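You operate a simulated robot arm through the tools that you are given. There is no shell and no other tool.

You run a simulated robot arm. Do the job below in one go: nothing can be reset, and whatever is moved stays where it is left.

Task
Set the arched stand under the long tube, clamp it, close its arch.
Fine: trial-run at 220 rpm; guard shut; stop the lathe after.

It is judged by the outcome, as a careful person would: the job done as asked, and still so three seconds after it is handed in. It fails if anything else is knocked over, pushed out of place, dropped, spilled or broken.

Robot
A 6-joint arm with a two-finger gripper, fixed in place. Base frame: the origin is on the floor under the middle of its stand, x ahead of it, y to its left, z up. Units: cm, degrees, N and s.
With the tool pointing down near the work surface it reaches from about 38 to 86 cm from the base axis. Its first joint turns from -166.0 to 166.0 degrees. Payload 2.45 kg.
The tool frame sits at the grasp point between the pads (the TCP): z along the fingers, y along the line on which they close. The tips reach 2 cm beyond it. The gripper opens to 14 cm; its body begins 16.8 cm behind the TCP.
Orientation is that of the tool frame in the base frame, as a unit quaternion [w, x, y, z]. With the fingers straight down and closing along the base's y, the tool's x points along the base's -x, its y along +y and its z along -z.

Tools
- The arm moves only by the tool apply_moves. Its argument "rows" is a list that holds one entry, the list of rows, each a list of 7 numbers: the closure in counts, from 0 (fully open) to 255 (shut), then the shift along the base's x, y, z in cm, then the turn, a rotation vector about the base's x, y, z in degrees. In form: [[[fingers, x, y, z, ax, ay, az], ...]]. A call has 1 to 20 rows; each row is the pose to reach, as a shift and turn from the pose commanded when the call began. Each row takes 0.2 s and may step no farther than 5 cm and 8.6 degrees from the row before; otherwise, or with a gripper value out of range, the whole call is refused. A pose out of reach is approached as far as the arm can. The call stops where the force on the tool passes 90 N (or 10 N more than at its start, if that is more) or the arm is blocked; 0.2 s more then pass. Each finger travels about 4.5 cm/s and halts on what it meets, pressing with about 33 N; the grip force reading is that of the motor and also rises with nothing between the fingers. The clock runs only during rows and for 0.2 s after the last one: add rows that repeat a pose to give the fingers time. It gives the time, the measured TCP pose, the force on the tool (base axes), the opening and the grip force at its end, in the units of the frame above (readings bear some noise), with the torque about the TCP (base axes, N m) and any sound that the robot's microphone picked up.
- Cameras (640 x 400 px; columns grow to the right, rows downward): "scene" is fixed at [4.83, 64.72, 175.27]; the picture's right is [-0.86, -0.50, 0.00], its down [-0.25, 0.44, -0.86] and it looks along [0.43, -0.75, -0.50] (base axes); focal length 292 px, centre (320, 200). "wrist" rides on the gripper at [7.8, 1.1, -20.9] in the tool frame; the picture's right is [-0.14, 0.99, 0.00], its down [-0.92, -0.13, -0.37] and it looks along [-0.37, -0.05, 0.93] (tool axes); focal length 280 px, centre (320, 200). There is no depth. A picture from a camera that has moved, and an enlarged one, comes with that camera's place and axes in the base frame and with its lens.
- get_image(camera): a new picture of that camera. The clock stands still meanwhile.
- move_column(by): moves the trunk up (or, below 0, down) by that many cm; the arm rides with it, the base frame stays. It gives what a move gives, with no picture.
- enlarge(camera, box): a new picture of the part [left, top, right, bottom] of that camera's present view, enlarged. The clock stands still meanwhile.
- close_job(): hands the job in; it is judged then, once.

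Nothing tells you positions but the pictures and the camera data. Unless the task says otherwise, let go and move clear before handing in.

The tools are called after "Call:" by a JSON object that holds its "fn" and its "kwargs". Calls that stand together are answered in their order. apply_moves: Moves the arm, as the interface text tells. Its arguments: {"type":"object","properties":{"rows":{"type":"array"}},"required":["rows"]} The other tools are called the same way: move_column (by) moves the trunk up or down; get_image (camera) takes a picture; enlarge (camera, box) takes an enlarged picture of a part of a camera's view; close_job () hands the job in.

At the start:

```text
clock: 0.0
position: [45.26, -10.6, 161.35]
ee_rot: [0.0, 0.0, 1.0, 0.0]
contact_force: [0.6, -0.7, 0.1]
torque: [0.0, 0.01, -0.02]
gripper_width: 13.99
grip_force: 0.1
trunk travel left (down, up): [-15.0, 8.0]
```

scene: 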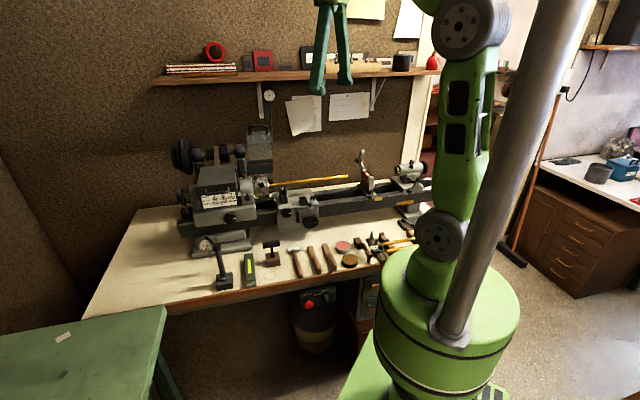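
wrist: 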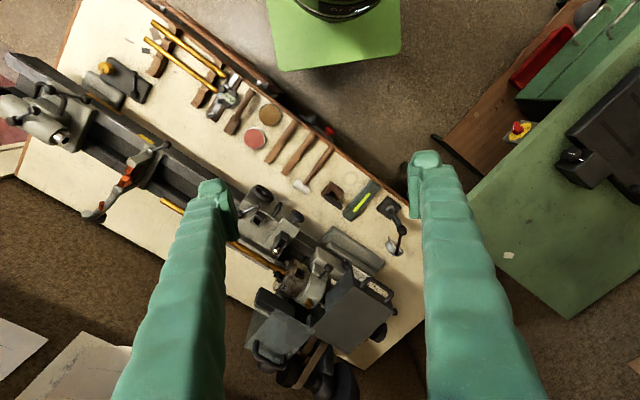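

I see a small lathe on a bench with a long brass tube held in the chuck, and a steady rest (arched stand) on the bed toward the tailstock with its arch open. I'll look closer before moving.

Call:
{"fn": "enlarge", "kwargs": {"camera": "scene", "box": [160, 130, 320, 230]}}

Call:
{"fn": "enlarge", "kwargs": {"camera": "scene", "box": [290, 130, 450, 230]}}

Call:
{"fn": "enlarge", "kwargs": {"camera": "scene", "box": [180, 210, 340, 310]}}

Call:
{"fn": "enlarge", "kwargs": {"camera": "wrist", "box": [0, 40, 320, 240]}}

Call:
{"fn": "enlarge", "kwargs": {"camera": "wrist", "box": [200, 160, 440, 310]}}

```text
4.00 times, centred on (240, 180) of scene
camera zoom: at [4.83, 64.72, 175.27], right [-0.86, -0.5, 0.0], down [-0.25, 0.44, -0.86], along [0.43, -0.75, -0.5], focal length 1169 px, centre (640, 280)
```

zoom: 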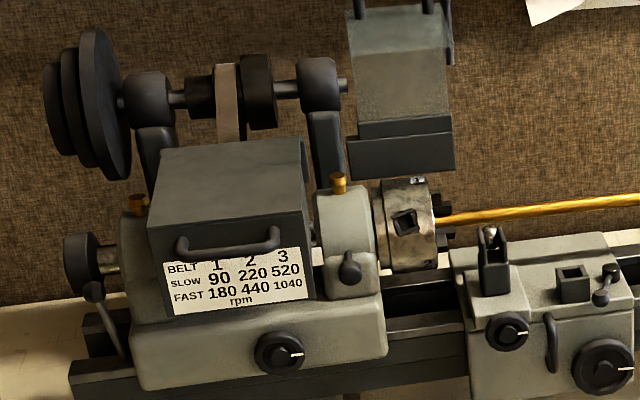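

```text
4.00 times, centred on (370, 180) of scene
camera zoom: at [4.83, 64.72, 175.27], right [-0.86, -0.5, 0.0], down [-0.25, 0.44, -0.86], along [0.43, -0.75, -0.5], focal length 1169 px, centre (120, 280)
```

zoom: 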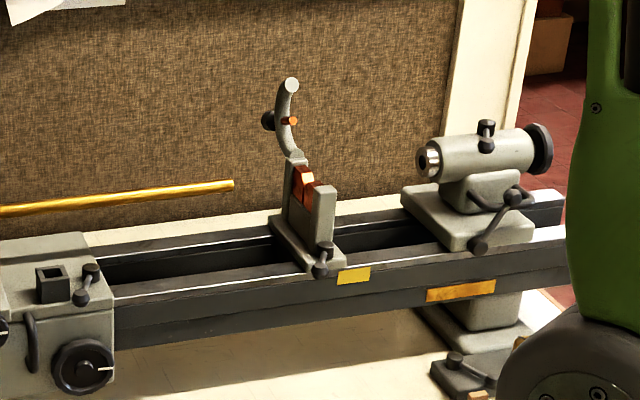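

```text
4.00 times, centred on (260, 260) of scene
camera zoom: at [4.83, 64.72, 175.27], right [-0.86, -0.5, 0.0], down [-0.25, 0.44, -0.86], along [0.43, -0.75, -0.5], focal length 1169 px, centre (560, -40)
```

zoom: 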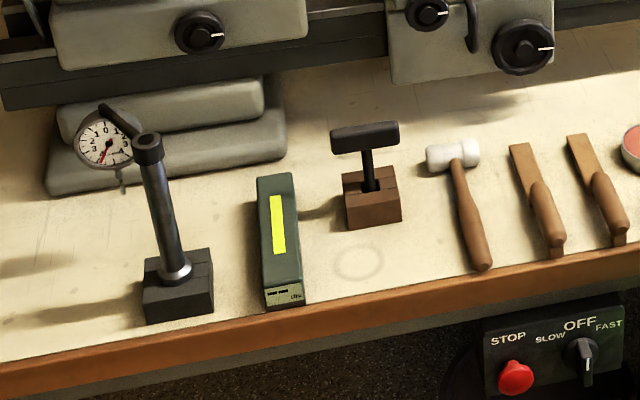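

```text
2.00 times, centred on (160, 140) of wrist
camera zoom: at [37.4, -9.54, 182.26], right [0.14, 0.99, 0.0], down [0.92, -0.13, 0.37], along [0.37, -0.05, -0.93], focal length 561 px, centre (640, 320)
```

zoom: 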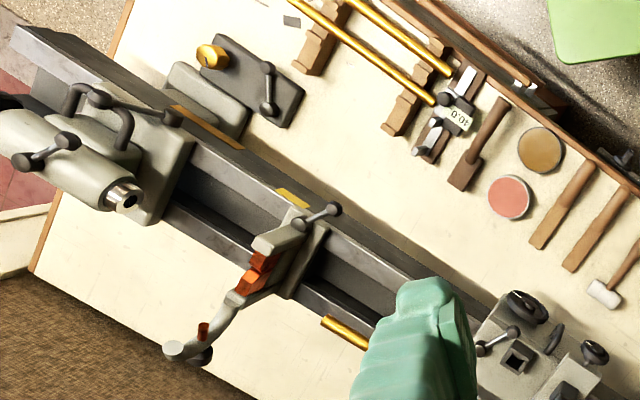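

```text
2.67 times, centred on (320, 235) of wrist
camera zoom: at [37.4, -9.54, 182.26], right [0.14, 0.99, 0.0], down [0.92, -0.13, 0.37], along [0.37, -0.05, -0.93], focal length 748 px, centre (320, 107)
```

zoom: 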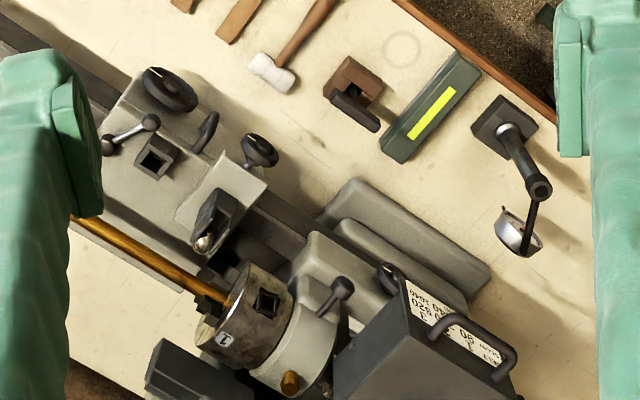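

The lathe bed runs diagonally, from the headstock near (85,-26) to the tailstock past (50,-60), with its axis at about z=114. The stop button and selector are under the front edge of the bench, near (53,-8,72). I'll move the wrist camera over the steady for a closer look.

Call:
{"fn": "apply_moves", "kwargs": {"rows": [[[0, -0.1, -3.7, -1.7, 0, 0, -3.67], [0, -0.2, -7.4, -3.4, 0, 0, -7.33], [0, -0.3, -11.1, -5.1, 0, 0, -11], [0, -0.4, -14.8, -6.8, 0, 0, -14.67], [0, -0.5, -18.5, -8.5, 0, 0, -18.33], [0, -0.6, -22.1, -10.2, 0, 0, -22], [0, -0.7, -25.8, -11.9, 0, 0, -25.67], [0, -0.8, -29.5, -13.6, 0, 0, -29.33], [0, -0.9, -33.2, -15.3, 0, 0, -33], [0, -1.0, -36.9, -17, 0, 0, -36.67], [0, -1.1, -40.6, -18.7, 0, 0, -40.33], [0, -1.2, -44.2, -21.3, 0, 0, -44]]]}}

Call:
{"fn": "get_image", "kwargs": {"camera": "wrist"}}

Call:
{"fn": "get_image", "kwargs": {"camera": "scene"}}

```text
clock: 2.6
position: [44.09, -55.03, 139.96]
ee_rot: [0.0, 0.376, 0.927, 0.0]
contact_force: [0.2, -0.2, -0.6]
torque: [0.06, 0.02, 0.02]
gripper_width: 14.0
grip_force: 0.1
trunk travel left (down, up): [-15.0, 8.0]
```

```text
taken
camera wrist: at [39.13, -48.85, 160.89], right [0.79, 0.62, 0.0], down [0.57, -0.73, 0.37], along [0.23, -0.29, -0.93], focal length 280 px, centre (320, 200)
```

wrist: 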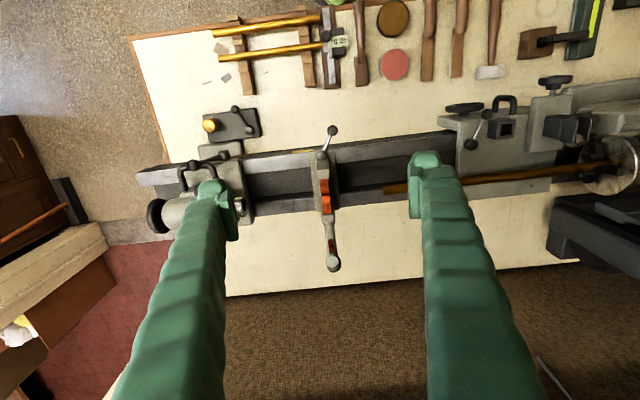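

```text
taken
```

scene: 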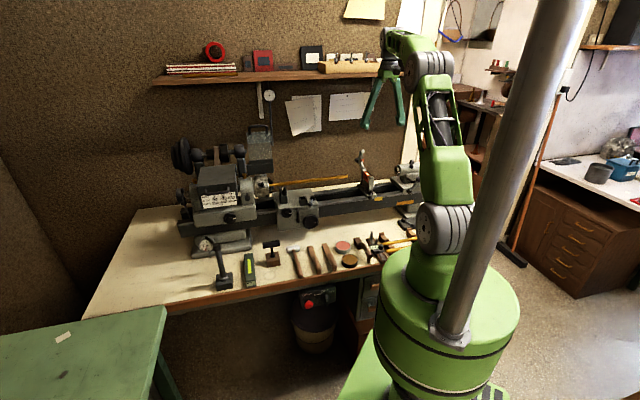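

Call:
{"fn": "enlarge", "kwargs": {"camera": "wrist", "box": [240, 110, 400, 290]}}

Call:
{"fn": "enlarge", "kwargs": {"camera": "wrist", "box": [430, 60, 640, 270]}}

Call:
{"fn": "enlarge", "kwargs": {"camera": "scene", "box": [330, 140, 430, 220]}}

Call:
{"fn": "enlarge", "kwargs": {"camera": "scene", "box": [160, 110, 290, 200]}}

Call:
{"fn": "enlarge", "kwargs": {"camera": "scene", "box": [270, 270, 380, 340]}}

```text
2.22 times, centred on (320, 200) of wrist
camera zoom: at [39.13, -48.85, 160.89], right [0.79, 0.62, 0.0], down [0.57, -0.73, 0.37], along [0.23, -0.29, -0.93], focal length 623 px, centre (320, 200)
```

zoom: 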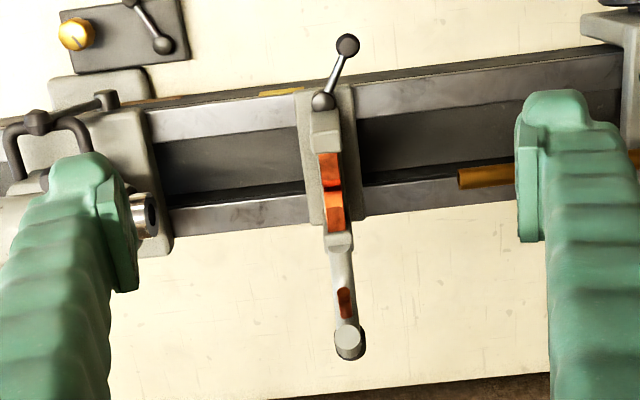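

```text
1.90 times, centred on (535, 165) of wrist
camera zoom: at [39.13, -48.85, 160.89], right [0.79, 0.62, 0.0], down [0.57, -0.73, 0.37], along [0.23, -0.29, -0.93], focal length 534 px, centre (-90, 267)
```

zoom: 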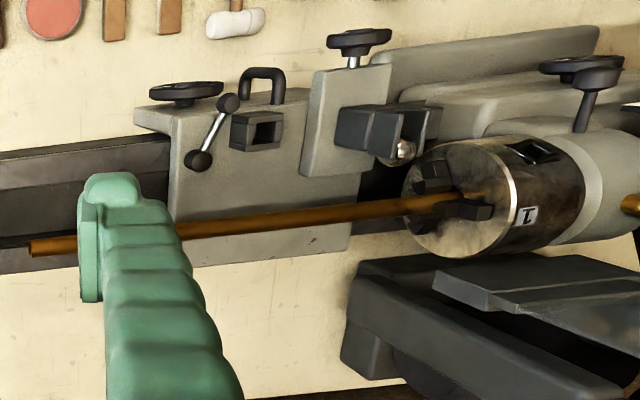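

```text
5.00 times, centred on (380, 180) of scene
camera zoom: at [4.83, 64.72, 175.27], right [-0.86, -0.5, 0.0], down [-0.25, 0.44, -0.86], along [0.43, -0.75, -0.5], focal length 1462 px, centre (20, 300)
```

zoom: 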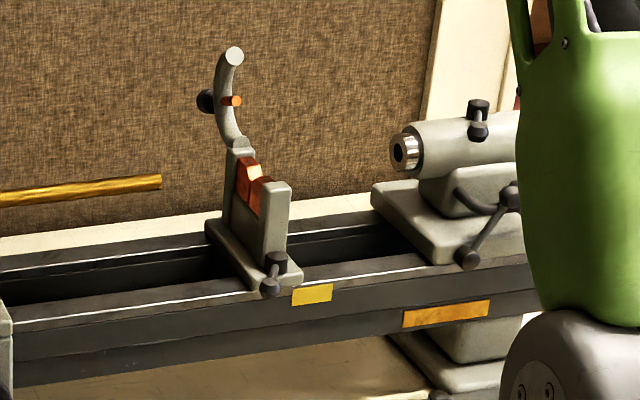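

```text
4.44 times, centred on (225, 155) of scene
camera zoom: at [4.83, 64.72, 175.27], right [-0.86, -0.5, 0.0], down [-0.25, 0.44, -0.86], along [0.43, -0.75, -0.5], focal length 1299 px, centre (742, 400)
```

zoom: 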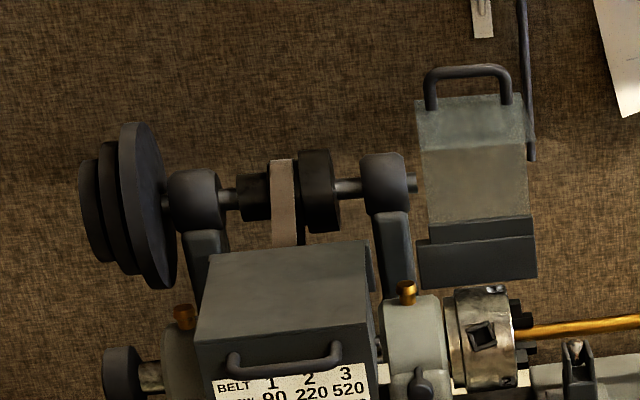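

```text
5.71 times, centred on (325, 305) of scene
camera zoom: at [4.83, 64.72, 175.27], right [-0.86, -0.5, 0.0], down [-0.25, 0.44, -0.86], along [0.43, -0.75, -0.5], focal length 1670 px, centre (291, -400)
```

zoom: 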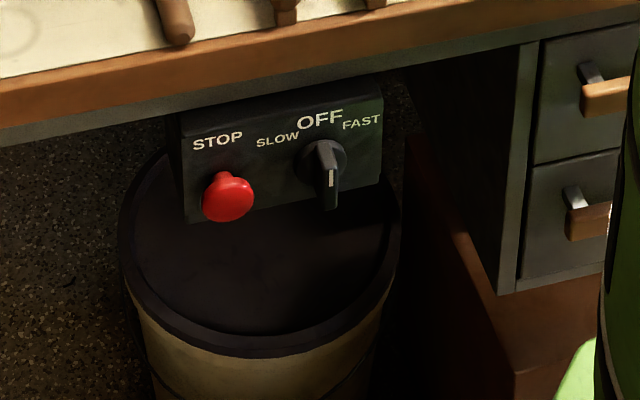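

Call:
{"fn": "enlarge", "kwargs": {"camera": "scene", "box": [350, 145, 400, 205]}}

Call:
{"fn": "enlarge", "kwargs": {"camera": "wrist", "box": [300, 115, 360, 165]}}

Call:
{"fn": "enlarge", "kwargs": {"camera": "wrist", "box": [300, 165, 360, 275]}}

Call:
{"fn": "enlarge", "kwargs": {"camera": "scene", "box": [200, 125, 260, 165]}}

Call:
{"fn": "enlarge", "kwargs": {"camera": "scene", "box": [230, 120, 290, 200]}}

Call:
{"fn": "enlarge", "kwargs": {"camera": "scene", "box": [170, 175, 260, 235]}}

```text
6.67 times, centred on (375, 175) of scene
camera zoom: at [4.83, 64.72, 175.27], right [-0.86, -0.5, 0.0], down [-0.25, 0.44, -0.86], along [0.43, -0.75, -0.5], focal length 1949 px, centre (-47, 367)
```

zoom: 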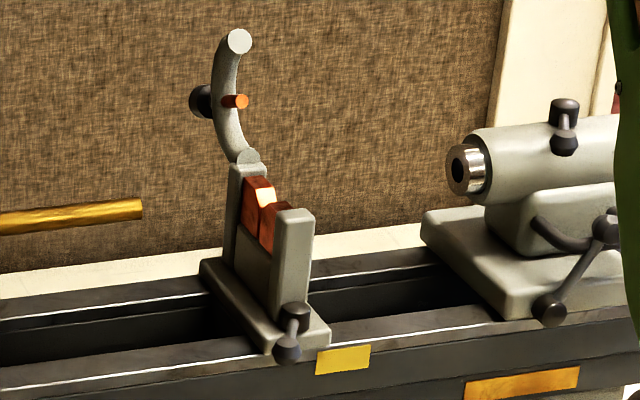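

```text
8.00 times, centred on (330, 140) of wrist
camera zoom: at [39.13, -48.85, 160.89], right [0.79, 0.62, 0.0], down [0.57, -0.73, 0.37], along [0.23, -0.29, -0.93], focal length 2243 px, centre (240, 680)
```

zoom: 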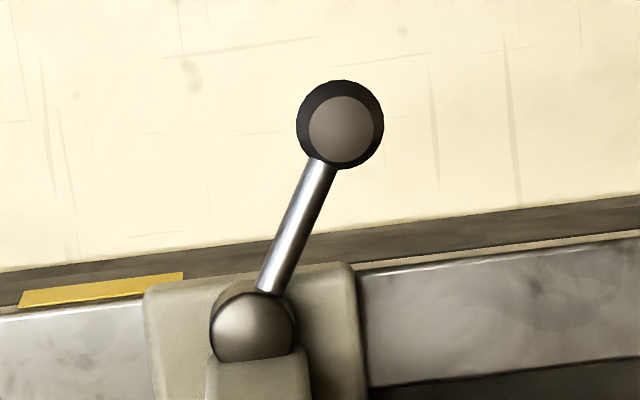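

```text
3.64 times, centred on (330, 220) of wrist
camera zoom: at [39.13, -48.85, 160.89], right [0.79, 0.62, 0.0], down [0.57, -0.73, 0.37], along [0.23, -0.29, -0.93], focal length 1020 px, centre (284, 127)
```

zoom: 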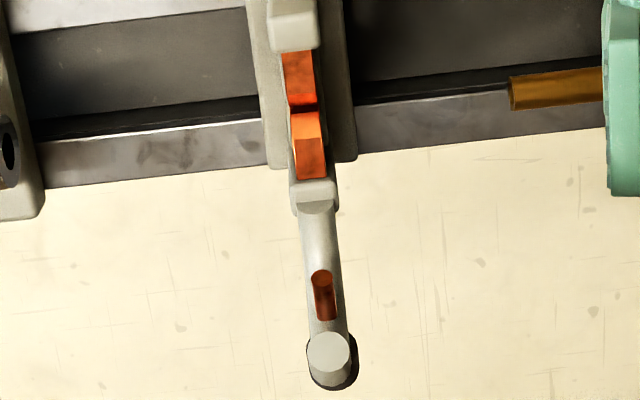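

```text
10.00 times, centred on (230, 145) of scene
camera zoom: at [4.83, 64.72, 175.27], right [-0.86, -0.5, 0.0], down [-0.25, 0.44, -0.86], along [0.43, -0.75, -0.5], focal length 2923 px, centre (1220, 750)
```

zoom: 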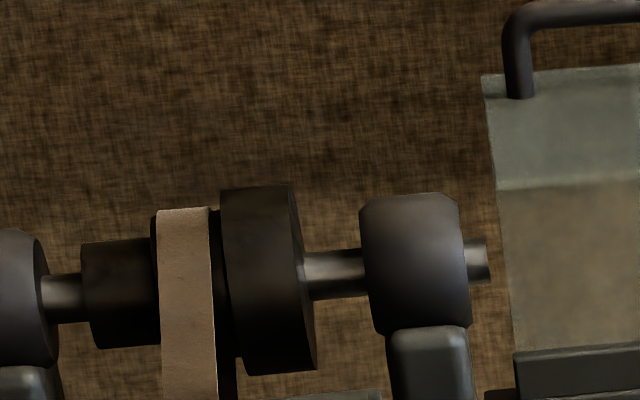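

```text
5.00 times, centred on (260, 160) of scene
camera zoom: at [4.83, 64.72, 175.27], right [-0.86, -0.5, 0.0], down [-0.25, 0.44, -0.86], along [0.43, -0.75, -0.5], focal length 1462 px, centre (620, 400)
```

zoom: 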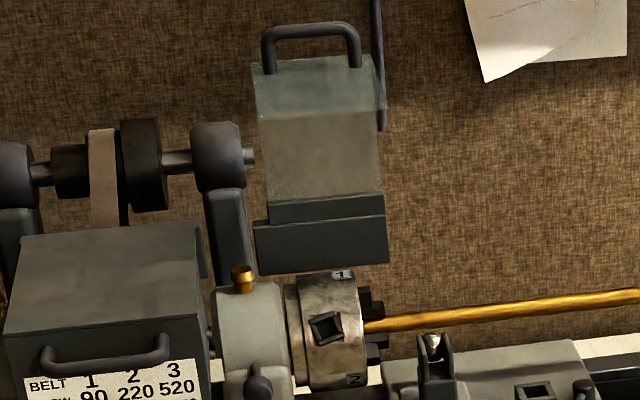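

```text
6.67 times, centred on (215, 205) of scene
camera zoom: at [4.83, 64.72, 175.27], right [-0.86, -0.5, 0.0], down [-0.25, 0.44, -0.86], along [0.43, -0.75, -0.5], focal length 1949 px, centre (1020, 167)
```

zoom: 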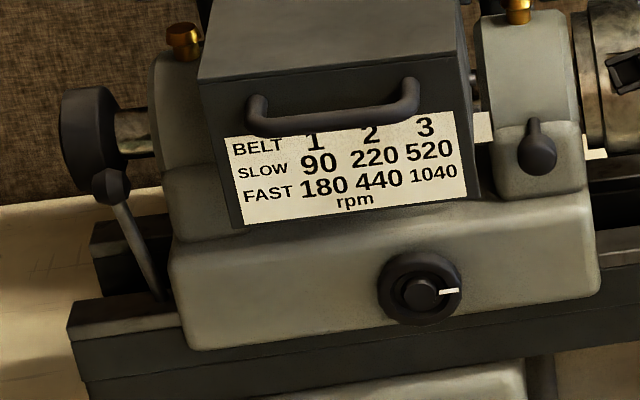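

The belt already sits on the middle step (2), so SLOW gives 220 rpm. I'll now view the guard and headstock from the front with the tool tilted.

Call:
{"fn": "apply_moves", "kwargs": {"rows": [[[0, 2.3, 3.5, 1, -2.06, -2.06, 0], [0, 4.7, 7, 2, -4.1, -4.1, 0], [0, 7, 10.6, 3, -6.2, -6.2, 0], [0, 9.3, 14.1, 4, -8.2, -8.2, 0], [0, 11.7, 17.6, 5, -10.3, -10.3, 0], [0, 14, 21.1, 6, -12.3, -12.3, 0], [0, 16.3, 24.7, 7, -14.4, -14.4, 0], [0, 18.7, 28.2, 8, -16.5, -16.5, 0], [0, 21, 31.7, 9, -18.5, -18.5, 0], [0, 23.3, 35.2, 10, -20.6, -20.6, 0], [0, 25.7, 38.8, 10, -22.6, -22.6, 0], [0, 28, 42.3, 10, -24.7, -24.7, 0]]]}}

Call:
{"fn": "get_image", "kwargs": {"camera": "wrist"}}

Call:
{"fn": "get_image", "kwargs": {"camera": "scene"}}

```text
clock: 5.2
position: [72.04, -12.28, 149.97]
ee_rot: [0.277, 0.356, 0.885, -0.117]
contact_force: [0.5, 1.2, 0.0]
torque: [-0.1, 0.02, -0.03]
gripper_width: 14.0
grip_force: 0.0
trunk travel left (down, up): [-15.0, 8.0]
```

```text
taken
camera wrist: at [59.66, 1.37, 162.55], right [0.77, 0.63, 0.07], down [0.31, -0.46, 0.83], along [0.56, -0.62, -0.55], focal length 280 px, centre (320, 200)
```

wrist: 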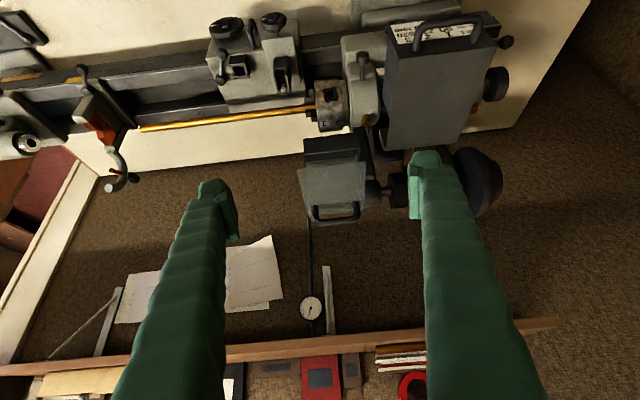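

```text
taken
```

scene: 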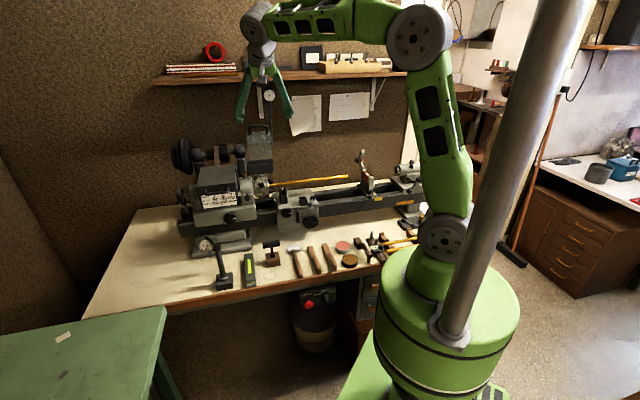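

Call:
{"fn": "enlarge", "kwargs": {"camera": "wrist", "box": [280, 60, 520, 240]}}

Call:
{"fn": "enlarge", "kwargs": {"camera": "wrist", "box": [290, 120, 390, 230]}}

Call:
{"fn": "enlarge", "kwargs": {"camera": "wrist", "box": [60, 60, 160, 200]}}

Call:
{"fn": "enlarge", "kwargs": {"camera": "wrist", "box": [190, 0, 390, 140]}}

```text
2.22 times, centred on (400, 150) of wrist
camera zoom: at [59.66, 1.37, 162.55], right [0.77, 0.63, 0.07], down [0.31, -0.46, 0.83], along [0.56, -0.62, -0.55], focal length 623 px, centre (142, 311)
```

zoom: 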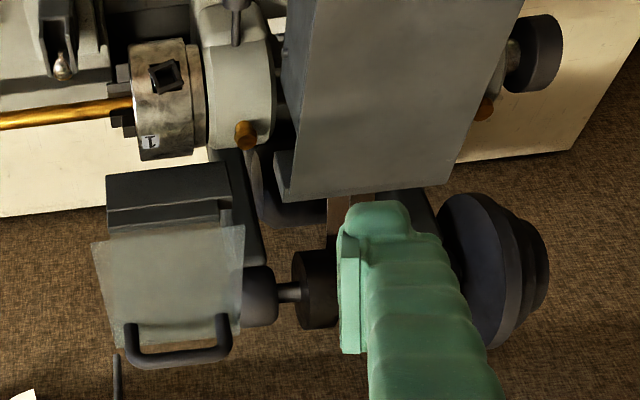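

```text
3.64 times, centred on (340, 175) of wrist
camera zoom: at [59.66, 1.37, 162.55], right [0.77, 0.63, 0.07], down [0.31, -0.46, 0.83], along [0.56, -0.62, -0.55], focal length 1020 px, centre (247, 291)
```

zoom: 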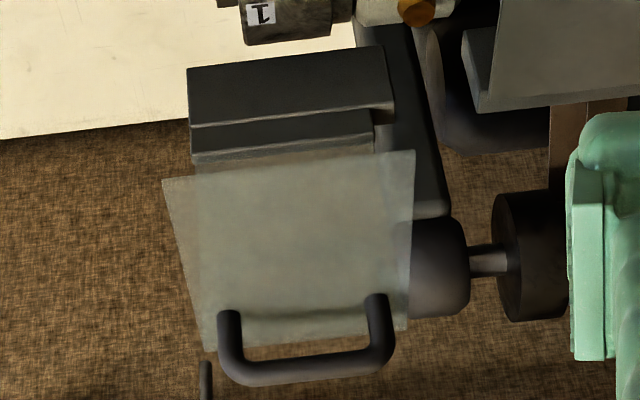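

```text
2.86 times, centred on (110, 130) of wrist
camera zoom: at [59.66, 1.37, 162.55], right [0.77, 0.63, 0.07], down [0.31, -0.46, 0.83], along [0.56, -0.62, -0.55], focal length 801 px, centre (920, 400)
```

zoom: 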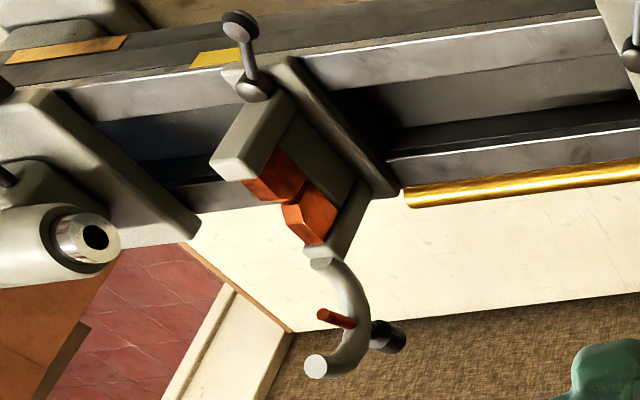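

```text
2.86 times, centred on (290, 70) of wrist
camera zoom: at [59.66, 1.37, 162.55], right [0.77, 0.63, 0.07], down [0.31, -0.46, 0.83], along [0.56, -0.62, -0.55], focal length 801 px, centre (406, 571)
```

zoom: 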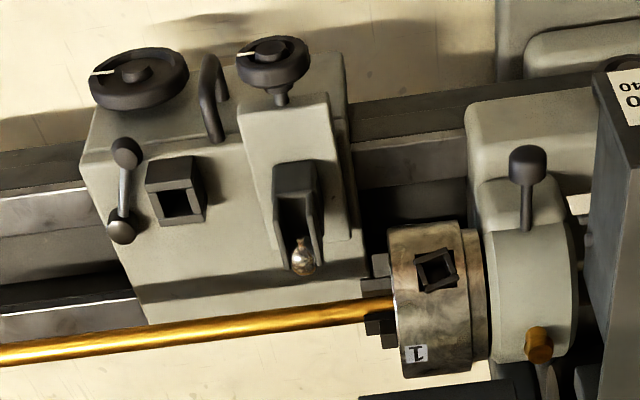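

The guard is an L-shaped flap standing open, with a handle bar near (87,-26,141), and it swings forward about a hinge behind the chuck. I'll start with the steady by hovering above its front post with the fingers aligned to the bed.

Call:
{"fn": "apply_moves", "kwargs": {"rows": [[[0, -2, -3.8, -1, 2.06, 2.06, 0], [0, -4.1, -7.7, -2, 4.1, 4.1, 0], [0, -6.2, -11.5, -3, 6.2, 6.2, 0], [0, -8.2, -15.3, -4, 8.2, 8.2, 0], [0, -10.3, -19.2, -5.5, 10.3, 10.3, 0], [0, -12.3, -23, -7, 12.3, 12.3, 0], [40, -14.4, -26.8, -9, 14.4, 14.4, 0], [80, -16.5, -30.7, -11, 16.5, 16.5, 0], [110, -18.5, -34.5, -13, 18.5, 18.5, 0], [128, -20.6, -38.3, -15, 20.6, 20.6, 0], [128, -22.6, -42.2, -17, 22.6, 22.6, 0], [128, -24.7, -46, -19, 24.7, 24.7, 0], [128, -24.7, -46, -19, 24.7, 24.7, 0]]]}}

Call:
{"fn": "get_image", "kwargs": {"camera": "wrist"}}

Call:
{"fn": "enlarge", "kwargs": {"camera": "wrist", "box": [230, 100, 410, 220]}}

Call:
{"fn": "enlarge", "kwargs": {"camera": "scene", "box": [330, 110, 430, 210]}}

```text
clock: 8.0
position: [47.29, -58.33, 131.11]
ee_rot: [0.0, 0.375, 0.927, 0.0]
contact_force: [-0.2, 1.7, -0.2]
torque: [-0.05, -0.01, -0.02]
gripper_width: 6.97
grip_force: 0.0
trunk travel left (down, up): [-15.0, 8.0]
```

```text
taken
camera wrist: at [42.31, -52.22, 152.02], right [0.79, 0.62, 0.0], down [0.57, -0.73, 0.37], along [0.23, -0.29, -0.93], focal length 280 px, centre (320, 200)
```

wrist: 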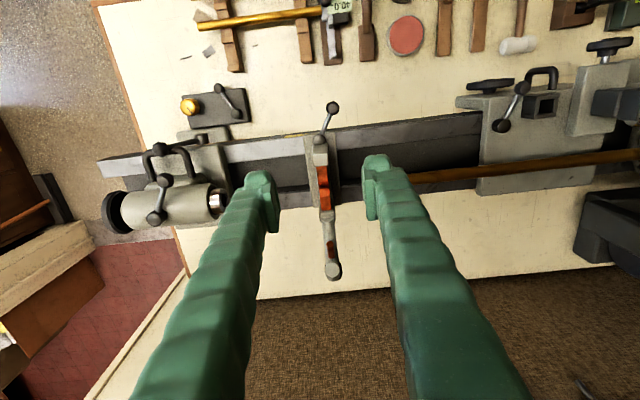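

```text
3.33 times, centred on (320, 160) of wrist
camera zoom: at [42.31, -52.22, 152.02], right [0.79, 0.62, 0.0], down [0.57, -0.73, 0.37], along [0.23, -0.29, -0.93], focal length 935 px, centre (320, 333)
```

zoom: 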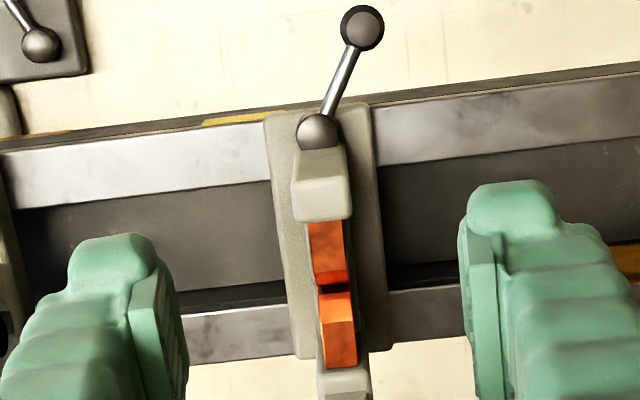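

```text
4.00 times, centred on (380, 160) of scene
camera zoom: at [4.83, 64.72, 175.27], right [-0.86, -0.5, 0.0], down [-0.25, 0.44, -0.86], along [0.43, -0.75, -0.5], focal length 1169 px, centre (80, 360)
```

zoom: 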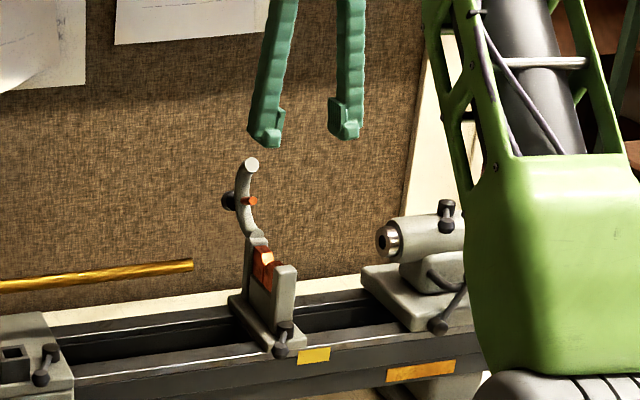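

The fingers are aligned with the steady's front post, whose centre is about 0.9 cm behind the TCP line. I'll lower onto it and grip.

Call:
{"fn": "apply_moves", "kwargs": {"rows": [[[128, 0.3, -0.3, -4.5, 0, 0, 0], [128, 0.6, -0.6, -9, 0, 0, 0], [128, 0.64, -0.64, -13.5, 0, 0, 0], [128, 0.64, -0.64, -17, 0, 0, 0], [128, 0.64, -0.64, -19, 0, 0, 0], [128, 0.64, -0.64, -19, 0, 0, 0]]]}}

Call:
{"fn": "get_image", "kwargs": {"camera": "wrist"}}

Call:
{"fn": "enlarge", "kwargs": {"camera": "scene", "box": [330, 130, 430, 210]}}

```text
clock: 9.4
position: [48.12, -59.02, 112.02]
ee_rot: [0.001, 0.375, 0.927, -0.001]
contact_force: [0.1, -0.4, 0.3]
torque: [0.01, -0.02, 0.01]
gripper_width: 6.97
grip_force: 0.0
trunk travel left (down, up): [-15.0, 8.0]
```

```text
taken
camera wrist: at [43.13, -52.89, 132.98], right [0.79, 0.62, 0.0], down [0.57, -0.73, 0.37], along [0.23, -0.29, -0.93], focal length 280 px, centre (320, 200)
```

wrist: 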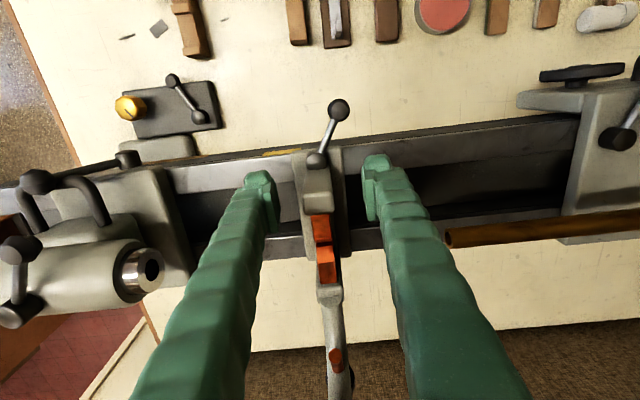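

```text
5.00 times, centred on (380, 170) of scene
camera zoom: at [4.83, 64.72, 175.27], right [-0.86, -0.5, 0.0], down [-0.25, 0.44, -0.86], along [0.43, -0.75, -0.5], focal length 1462 px, centre (20, 350)
```

zoom: 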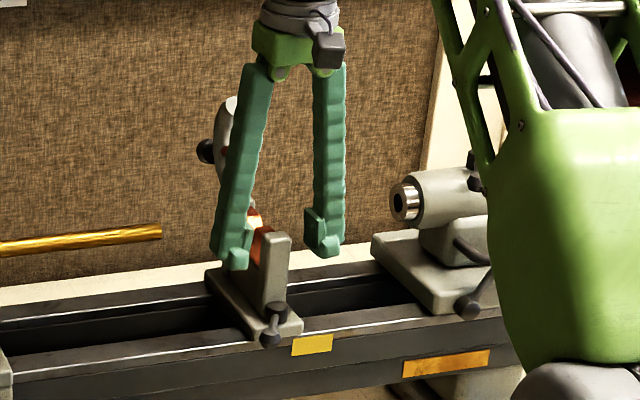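

Call:
{"fn": "apply_moves", "kwargs": {"rows": [[[180, 0, 0, 0, 0, 0, 0], [210, 0, 0, 0, 0, 0, 0], [230, 0, 0, 0, 0, 0, 0], [255, 0, 0, 0, 0, 0, 0], [255, 0, 0, 0, 0, 0, 0], [255, 0, 0, 0, 0, 0, 0]]]}}

Call:
{"fn": "get_image", "kwargs": {"camera": "wrist"}}

```text
clock: 10.8
position: [48.18, -59.04, 112.02]
ee_rot: [0.0, 0.375, 0.927, 0.0]
contact_force: [-3.7, -3.3, -0.7]
torque: [-0.07, 0.1, -0.31]
gripper_width: 2.51
grip_force: 33.1
trunk travel left (down, up): [-15.0, 8.0]
```

```text
taken
camera wrist: at [43.08, -52.96, 133.0], right [0.79, 0.62, 0.0], down [0.57, -0.73, 0.37], along [0.23, -0.29, -0.93], focal length 280 px, centre (320, 200)
```

wrist: 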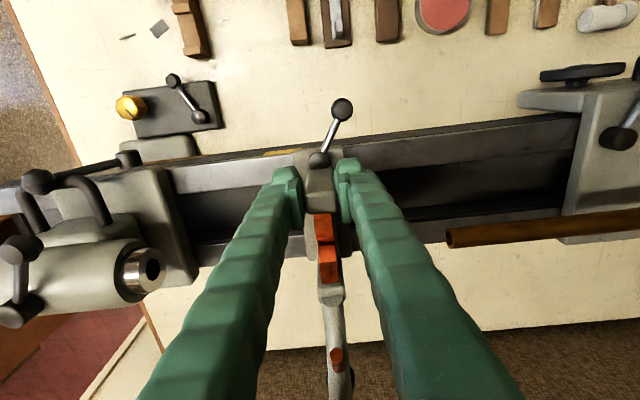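

Call:
{"fn": "apply_moves", "kwargs": {"rows": [[[255, 0.35, 0.35, 0, 0, 0, 0], [255, 0.7, 0.7, 0, 0, 0, 0], [255, 0.7, 0.7, 0, 0, 0, 0]]]}}

Call:
{"fn": "enlarge", "kwargs": {"camera": "wrist", "box": [230, 80, 430, 280]}}

```text
clock: 11.6
position: [48.73, -58.32, 112.07]
ee_rot: [0.0, 0.375, 0.927, 0.0]
contact_force: [-3.0, -3.3, 1.0]
torque: [-0.04, 0.16, -0.3]
gripper_width: 2.57
grip_force: 33.6
trunk travel left (down, up): [-15.0, 8.0]
```

```text
2.00 times, centred on (330, 180) of wrist
camera zoom: at [43.77, -52.26, 133.0], right [0.79, 0.62, 0.0], down [0.57, -0.73, 0.37], along [0.23, -0.29, -0.93], focal length 561 px, centre (300, 240)
```

zoom: 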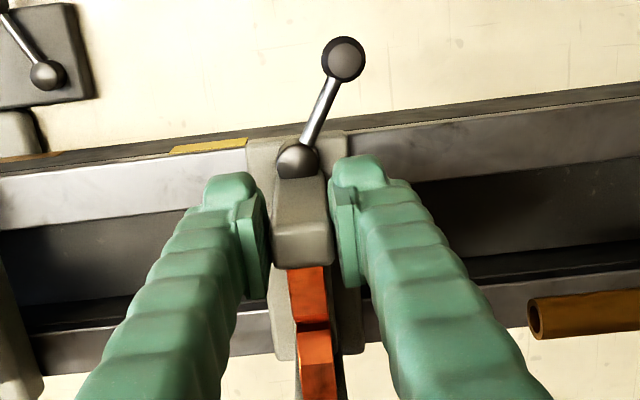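

It slides freely (about 5 N of drag), so it isn't clamped. I'll slide it halfway and check the side forces before it reaches the tube end.

Call:
{"fn": "apply_moves", "kwargs": {"rows": [[[255, 0.7, 0.7, 0, 0, 0, 0], [255, 1.4, 1.4, 0, 0, 0, 0], [255, 2.1, 2.1, 0, 0, 0, 0], [255, 2.8, 2.8, 0, 0, 0, 0], [255, 3.5, 3.5, 0, 0, 0, 0], [255, 4.2, 4.2, 0, 0, 0, 0], [255, 4.2, 4.2, 0, 0, 0, 0]]]}}

Call:
{"fn": "get_image", "kwargs": {"camera": "wrist"}}

Call:
{"fn": "enlarge", "kwargs": {"camera": "scene", "box": [310, 140, 400, 210]}}

```text
clock: 13.2
position: [52.82, -54.22, 112.04]
ee_rot: [0.0, 0.375, 0.927, 0.0]
contact_force: [-1.2, -2.5, 1.0]
torque: [-0.01, -0.03, -0.34]
gripper_width: 2.49
grip_force: 33.0
trunk travel left (down, up): [-15.0, 8.0]
```

```text
taken
camera wrist: at [47.98, -48.04, 133.0], right [0.79, 0.62, 0.0], down [0.57, -0.73, 0.37], along [0.23, -0.29, -0.93], focal length 280 px, centre (320, 200)
```

wrist: 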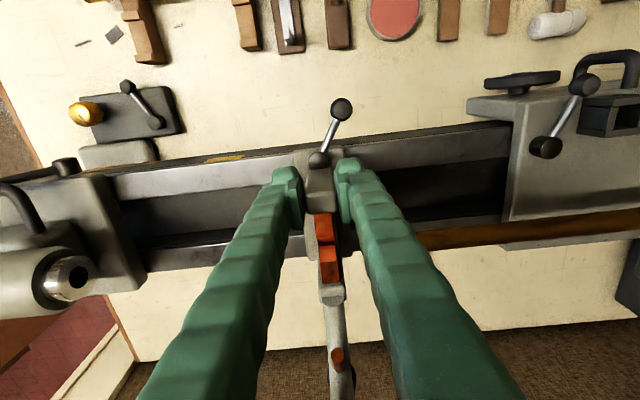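

```text
5.71 times, centred on (355, 175) of scene
camera zoom: at [4.83, 64.72, 175.27], right [-0.86, -0.5, 0.0], down [-0.25, 0.44, -0.86], along [0.43, -0.75, -0.5], focal length 1670 px, centre (120, 343)
```

zoom: 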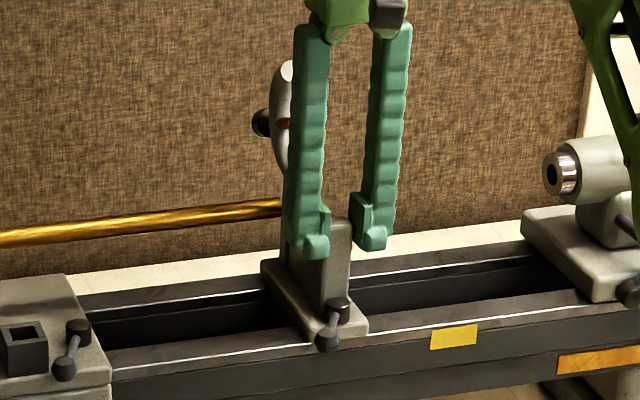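

Call:
{"fn": "apply_moves", "kwargs": {"rows": [[[255, 0.5, 0.5, 0, 0, 0, 0], [255, 1.0, 1.0, 0, 0, 0, 0], [255, 1.5, 1.5, 0, 0, 0, 0], [255, 2.0, 2.0, 0, 0, 0, 0], [255, 2.5, 2.5, 0, 0, 0, 0], [255, 3.0, 3.0, 0, 0, 0, 0], [255, 3.0, 3.0, 0, 0, 0, 0]]]}}

Call:
{"fn": "get_image", "kwargs": {"camera": "wrist"}}

Call:
{"fn": "enlarge", "kwargs": {"camera": "scene", "box": [310, 140, 400, 210]}}

```text
clock: 14.8
position: [55.92, -51.14, 112.02]
ee_rot: [0.0, 0.375, 0.927, 0.0]
contact_force: [-3.3, -3.8, 4.4]
torque: [-0.06, 0.05, -0.28]
gripper_width: 2.48
grip_force: 33.2
trunk travel left (down, up): [-15.0, 8.0]
```

```text
taken
camera wrist: at [50.97, -45.03, 133.0], right [0.79, 0.62, 0.0], down [0.57, -0.73, 0.37], along [0.23, -0.29, -0.93], focal length 280 px, centre (320, 200)
```

wrist: 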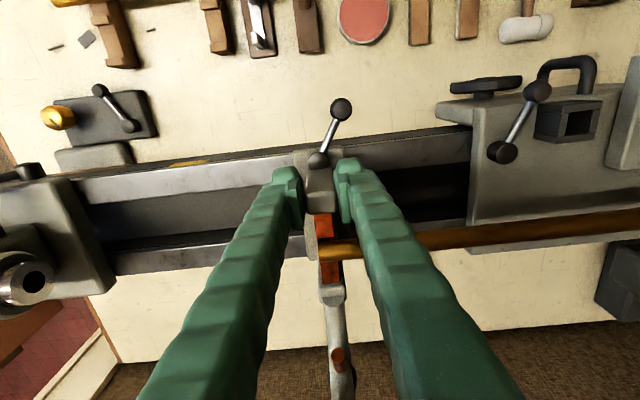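

```text
5.71 times, centred on (355, 175) of scene
camera zoom: at [4.83, 64.72, 175.27], right [-0.86, -0.5, 0.0], down [-0.25, 0.44, -0.86], along [0.43, -0.75, -0.5], focal length 1670 px, centre (120, 343)
```

zoom: 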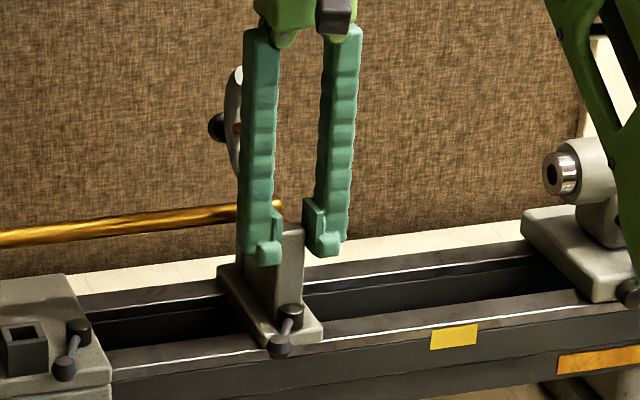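

Call:
{"fn": "apply_moves", "kwargs": {"rows": [[[255, 0.5, 0.5, 0, 0, 0, 0], [255, 1.0, 1.0, 0, 0, 0, 0], [255, 1.5, 1.5, 0, 0, 0, 0], [255, 2.0, 2.0, 0, 0, 0, 0], [255, 2.5, 2.5, 0, 0, 0, 0], [255, 2.9, 2.9, 0, 0, 0, 0], [255, 2.9, 2.9, 0, 0, 0, 0]]]}}

Call:
{"fn": "get_image", "kwargs": {"camera": "wrist"}}

Call:
{"fn": "enlarge", "kwargs": {"camera": "scene", "box": [310, 140, 400, 210]}}

Call:
{"fn": "enlarge", "kwargs": {"camera": "wrist", "box": [270, 80, 390, 200]}}

```text
clock: 16.4
position: [58.67, -48.27, 112.18]
ee_rot: [0.001, 0.374, 0.927, 0.0]
contact_force: [-4.2, -4.6, 3.3]
torque: [-0.04, 0.12, -0.24]
gripper_width: 2.5
grip_force: 33.4
trunk travel left (down, up): [-15.0, 8.0]
```

```text
taken
camera wrist: at [53.85, -42.18, 133.01], right [0.79, 0.62, 0.0], down [0.57, -0.73, 0.37], along [0.23, -0.29, -0.93], focal length 280 px, centre (320, 200)
```

wrist: 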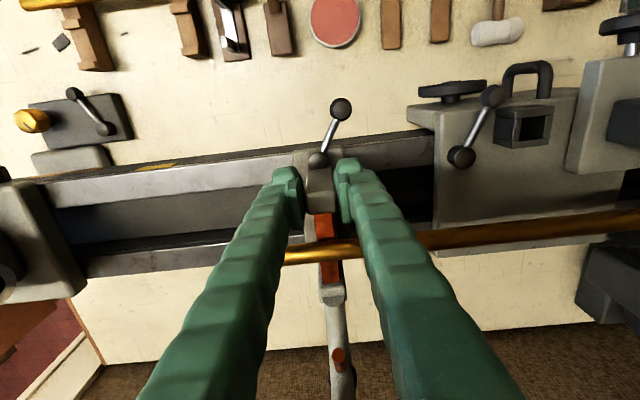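

```text
5.71 times, centred on (355, 175) of scene
camera zoom: at [4.83, 64.72, 175.27], right [-0.86, -0.5, 0.0], down [-0.25, 0.44, -0.86], along [0.43, -0.75, -0.5], focal length 1670 px, centre (120, 343)
```

zoom: 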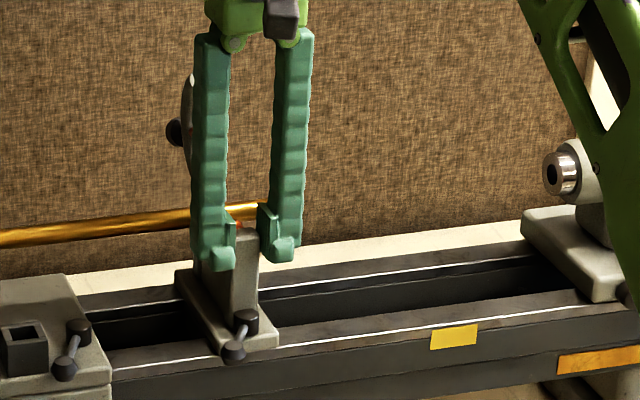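

```text
3.33 times, centred on (330, 140) of wrist
camera zoom: at [53.85, -42.18, 133.01], right [0.79, 0.62, 0.0], down [0.57, -0.73, 0.37], along [0.23, -0.29, -0.93], focal length 935 px, centre (287, 400)
```

zoom: 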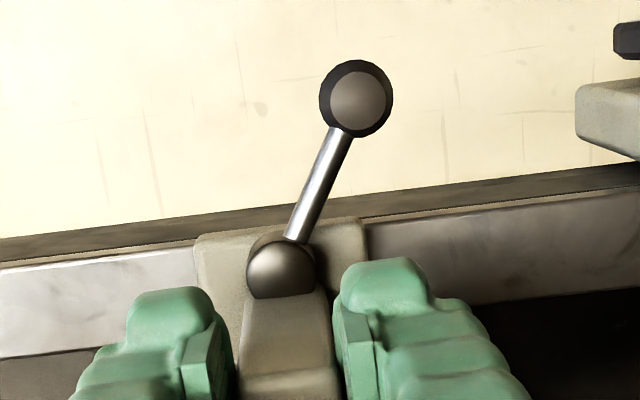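

The steady now sits about 4 cm inside the tube end, with the tube over its jaws. Next I'll release it, rise, and hover over the clamp lever's ball near (56.3,-42.4,105.7).

Call:
{"fn": "apply_moves", "kwargs": {"rows": [[[173, 0, 0, 0, 0, 0, 0], [173, 0, 0, 0, 0, 0, 0], [173, 0, 0, 0, 0, 0, 0], [173, 0, 0, 3, 0, 0, 0], [173, 0, 0, 7, 0, 0, 0], [173, 0, 0, 10, 0, 0, 0], [173, -1.3, 3, 10, 0, 0, 0], [173, -2.7, 6.2, 10, 0, 0, 0], [173, -2.7, 6.2, 6, 0, 0, 0], [173, -2.7, 6.2, 3, 0, 0, 0], [173, -2.7, 6.2, 3, 0, 0, 0]]]}}

Call:
{"fn": "get_image", "kwargs": {"camera": "wrist"}}

Call:
{"fn": "enlarge", "kwargs": {"camera": "wrist", "box": [240, 120, 400, 240]}}

Call:
{"fn": "enlarge", "kwargs": {"camera": "scene", "box": [310, 140, 400, 210]}}

```text
clock: 18.8
position: [56.18, -42.02, 115.1]
ee_rot: [0.0, 0.375, 0.927, 0.001]
contact_force: [-1.0, 0.8, -0.5]
torque: [-0.04, 0.0, -0.02]
gripper_width: 4.51
grip_force: 0.1
trunk travel left (down, up): [-15.0, 8.0]
```

```text
taken
camera wrist: at [51.21, -35.86, 135.95], right [0.79, 0.62, 0.0], down [0.57, -0.73, 0.37], along [0.23, -0.29, -0.93], focal length 280 px, centre (320, 200)
```

wrist: 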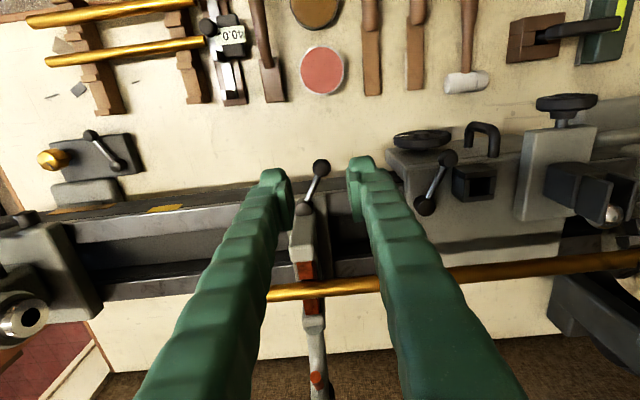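

```text
3.33 times, centred on (320, 180) of wrist
camera zoom: at [51.21, -35.86, 135.95], right [0.79, 0.62, 0.0], down [0.57, -0.73, 0.37], along [0.23, -0.29, -0.93], focal length 935 px, centre (320, 267)
```

zoom: 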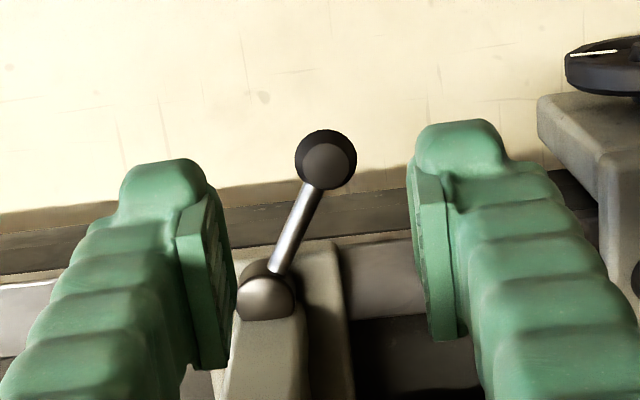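

```text
5.71 times, centred on (355, 175) of scene
camera zoom: at [4.83, 64.72, 175.27], right [-0.86, -0.5, 0.0], down [-0.25, 0.44, -0.86], along [0.43, -0.75, -0.5], focal length 1670 px, centre (120, 343)
```

zoom: 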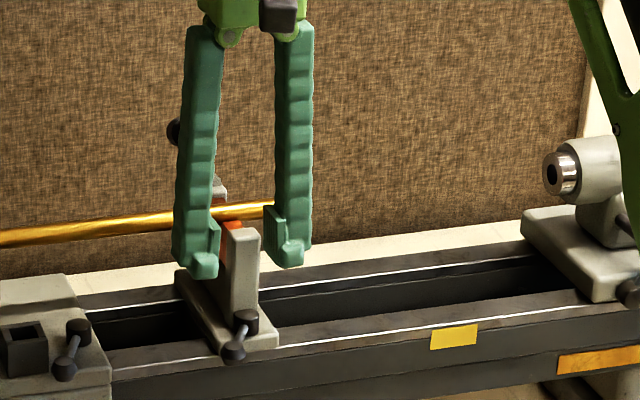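

Call:
{"fn": "apply_moves", "kwargs": {"rows": [[[173, 0, 0, -3, 0, 0, 0], [173, 0, 0, -6, 0, 0, 0], [173, 0, 0, -8, 0, 0, 0], [173, 0, 0, -8.6, 0, 0, 0], [173, 0, 0, -8.6, 0, 0, 0]]]}}

Call:
{"fn": "enlarge", "kwargs": {"camera": "wrist", "box": [240, 120, 400, 240]}}

Call:
{"fn": "enlarge", "kwargs": {"camera": "scene", "box": [320, 150, 380, 210]}}

```text
clock: 20.0
position: [56.09, -42.04, 106.5]
ee_rot: [0.0, 0.374, 0.927, 0.0]
contact_force: [0.2, 0.2, -0.3]
torque: [0.02, 0.02, -0.01]
gripper_width: 4.5
grip_force: 0.1
trunk travel left (down, up): [-15.0, 8.0]
```

```text
3.33 times, centred on (320, 180) of wrist
camera zoom: at [51.2, -35.9, 127.34], right [0.79, 0.62, 0.0], down [0.57, -0.73, 0.37], along [0.23, -0.29, -0.93], focal length 935 px, centre (320, 267)
```

zoom: 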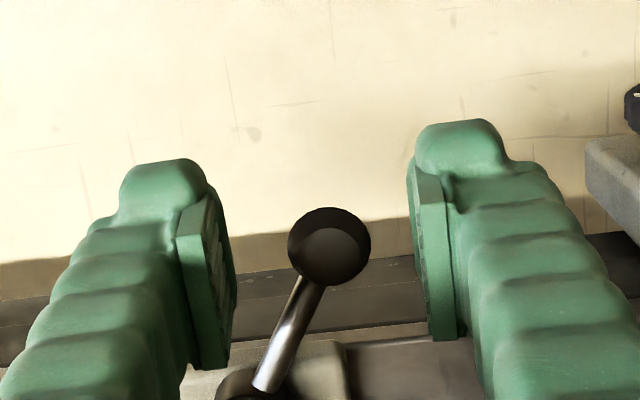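

```text
6.67 times, centred on (350, 180) of scene
camera zoom: at [4.83, 64.72, 175.27], right [-0.86, -0.5, 0.0], down [-0.25, 0.44, -0.86], along [0.43, -0.75, -0.5], focal length 1949 px, centre (120, 333)
```

zoom: 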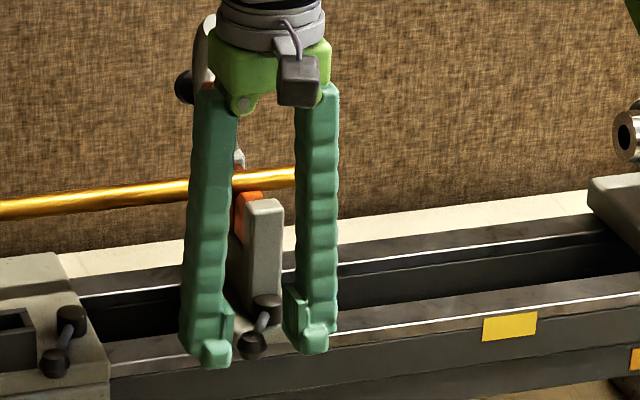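

Call:
{"fn": "apply_moves", "kwargs": {"rows": [[[200, 0.15, 0.15, 0, 0, 0, 0], [225, 0.15, 0.15, 0, 0, 0, 0], [240, 0.15, 0.15, 0, 0, 0, 0], [255, 0.15, 0.15, 0, 0, 0, 0], [255, 0.15, 0.15, 0, 0, 0, 0]]]}}

Call:
{"fn": "enlarge", "kwargs": {"camera": "wrist", "box": [240, 120, 400, 240]}}

```text
clock: 21.2
position: [56.22, -41.89, 106.52]
ee_rot: [0.001, 0.374, 0.927, 0.0]
contact_force: [-1.6, -1.0, 6.9]
torque: [0.03, 0.06, -0.01]
gripper_width: 1.57
grip_force: 32.7
trunk travel left (down, up): [-15.0, 8.0]
```

```text
3.33 times, centred on (320, 180) of wrist
camera zoom: at [51.33, -35.77, 127.42], right [0.79, 0.62, 0.0], down [0.57, -0.73, 0.37], along [0.23, -0.29, -0.93], focal length 935 px, centre (320, 267)
```

zoom: 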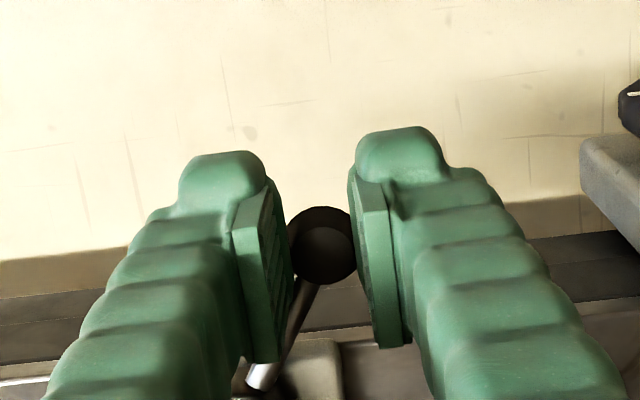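

Ball gripped. I'll try turning the lever clockwise (toward the headstock) by about 14° and feel the resistance.

Call:
{"fn": "apply_moves", "kwargs": {"rows": [[[255, 0.33, 0.07, 0, 0, 0, 0], [255, 0.67, 0.13, 0, 0, 0, 0], [255, 1.0, 0.16, 0, 0, 0, 0], [255, 1.33, 0.17, 0, 0, 0, 0], [255, 1.33, 0.17, 0, 0, 0, 0]]]}}

Call:
{"fn": "get_image", "kwargs": {"camera": "wrist"}}

Call:
{"fn": "enlarge", "kwargs": {"camera": "scene", "box": [320, 150, 380, 210]}}

```text
clock: 22.4
position: [56.99, -41.6, 106.7]
ee_rot: [0.0, 0.375, 0.927, 0.0]
contact_force: [-34.1, 1.5, 36.8]
torque: [-0.08, 0.56, -0.48]
gripper_width: 1.26
grip_force: 32.9
trunk travel left (down, up): [-15.0, 8.0]
```

```text
taken
camera wrist: at [52.1, -35.5, 127.68], right [0.79, 0.62, 0.0], down [0.57, -0.73, 0.37], along [0.23, -0.29, -0.93], focal length 280 px, centre (320, 200)
```

wrist: 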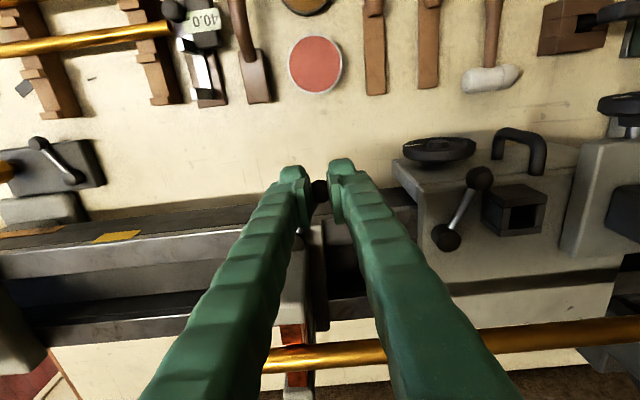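

```text
6.67 times, centred on (350, 180) of scene
camera zoom: at [4.83, 64.72, 175.27], right [-0.86, -0.5, 0.0], down [-0.25, 0.44, -0.86], along [0.43, -0.75, -0.5], focal length 1949 px, centre (120, 333)
```

zoom: 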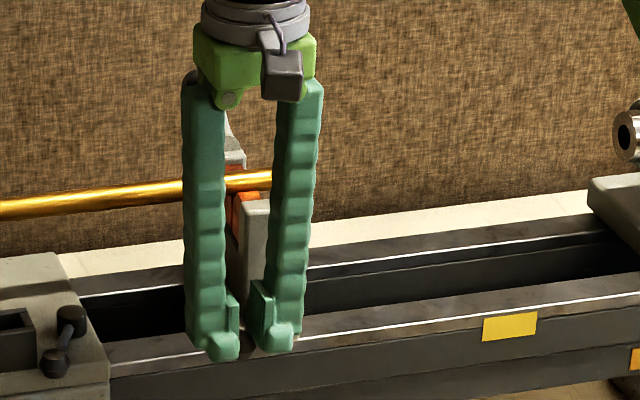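

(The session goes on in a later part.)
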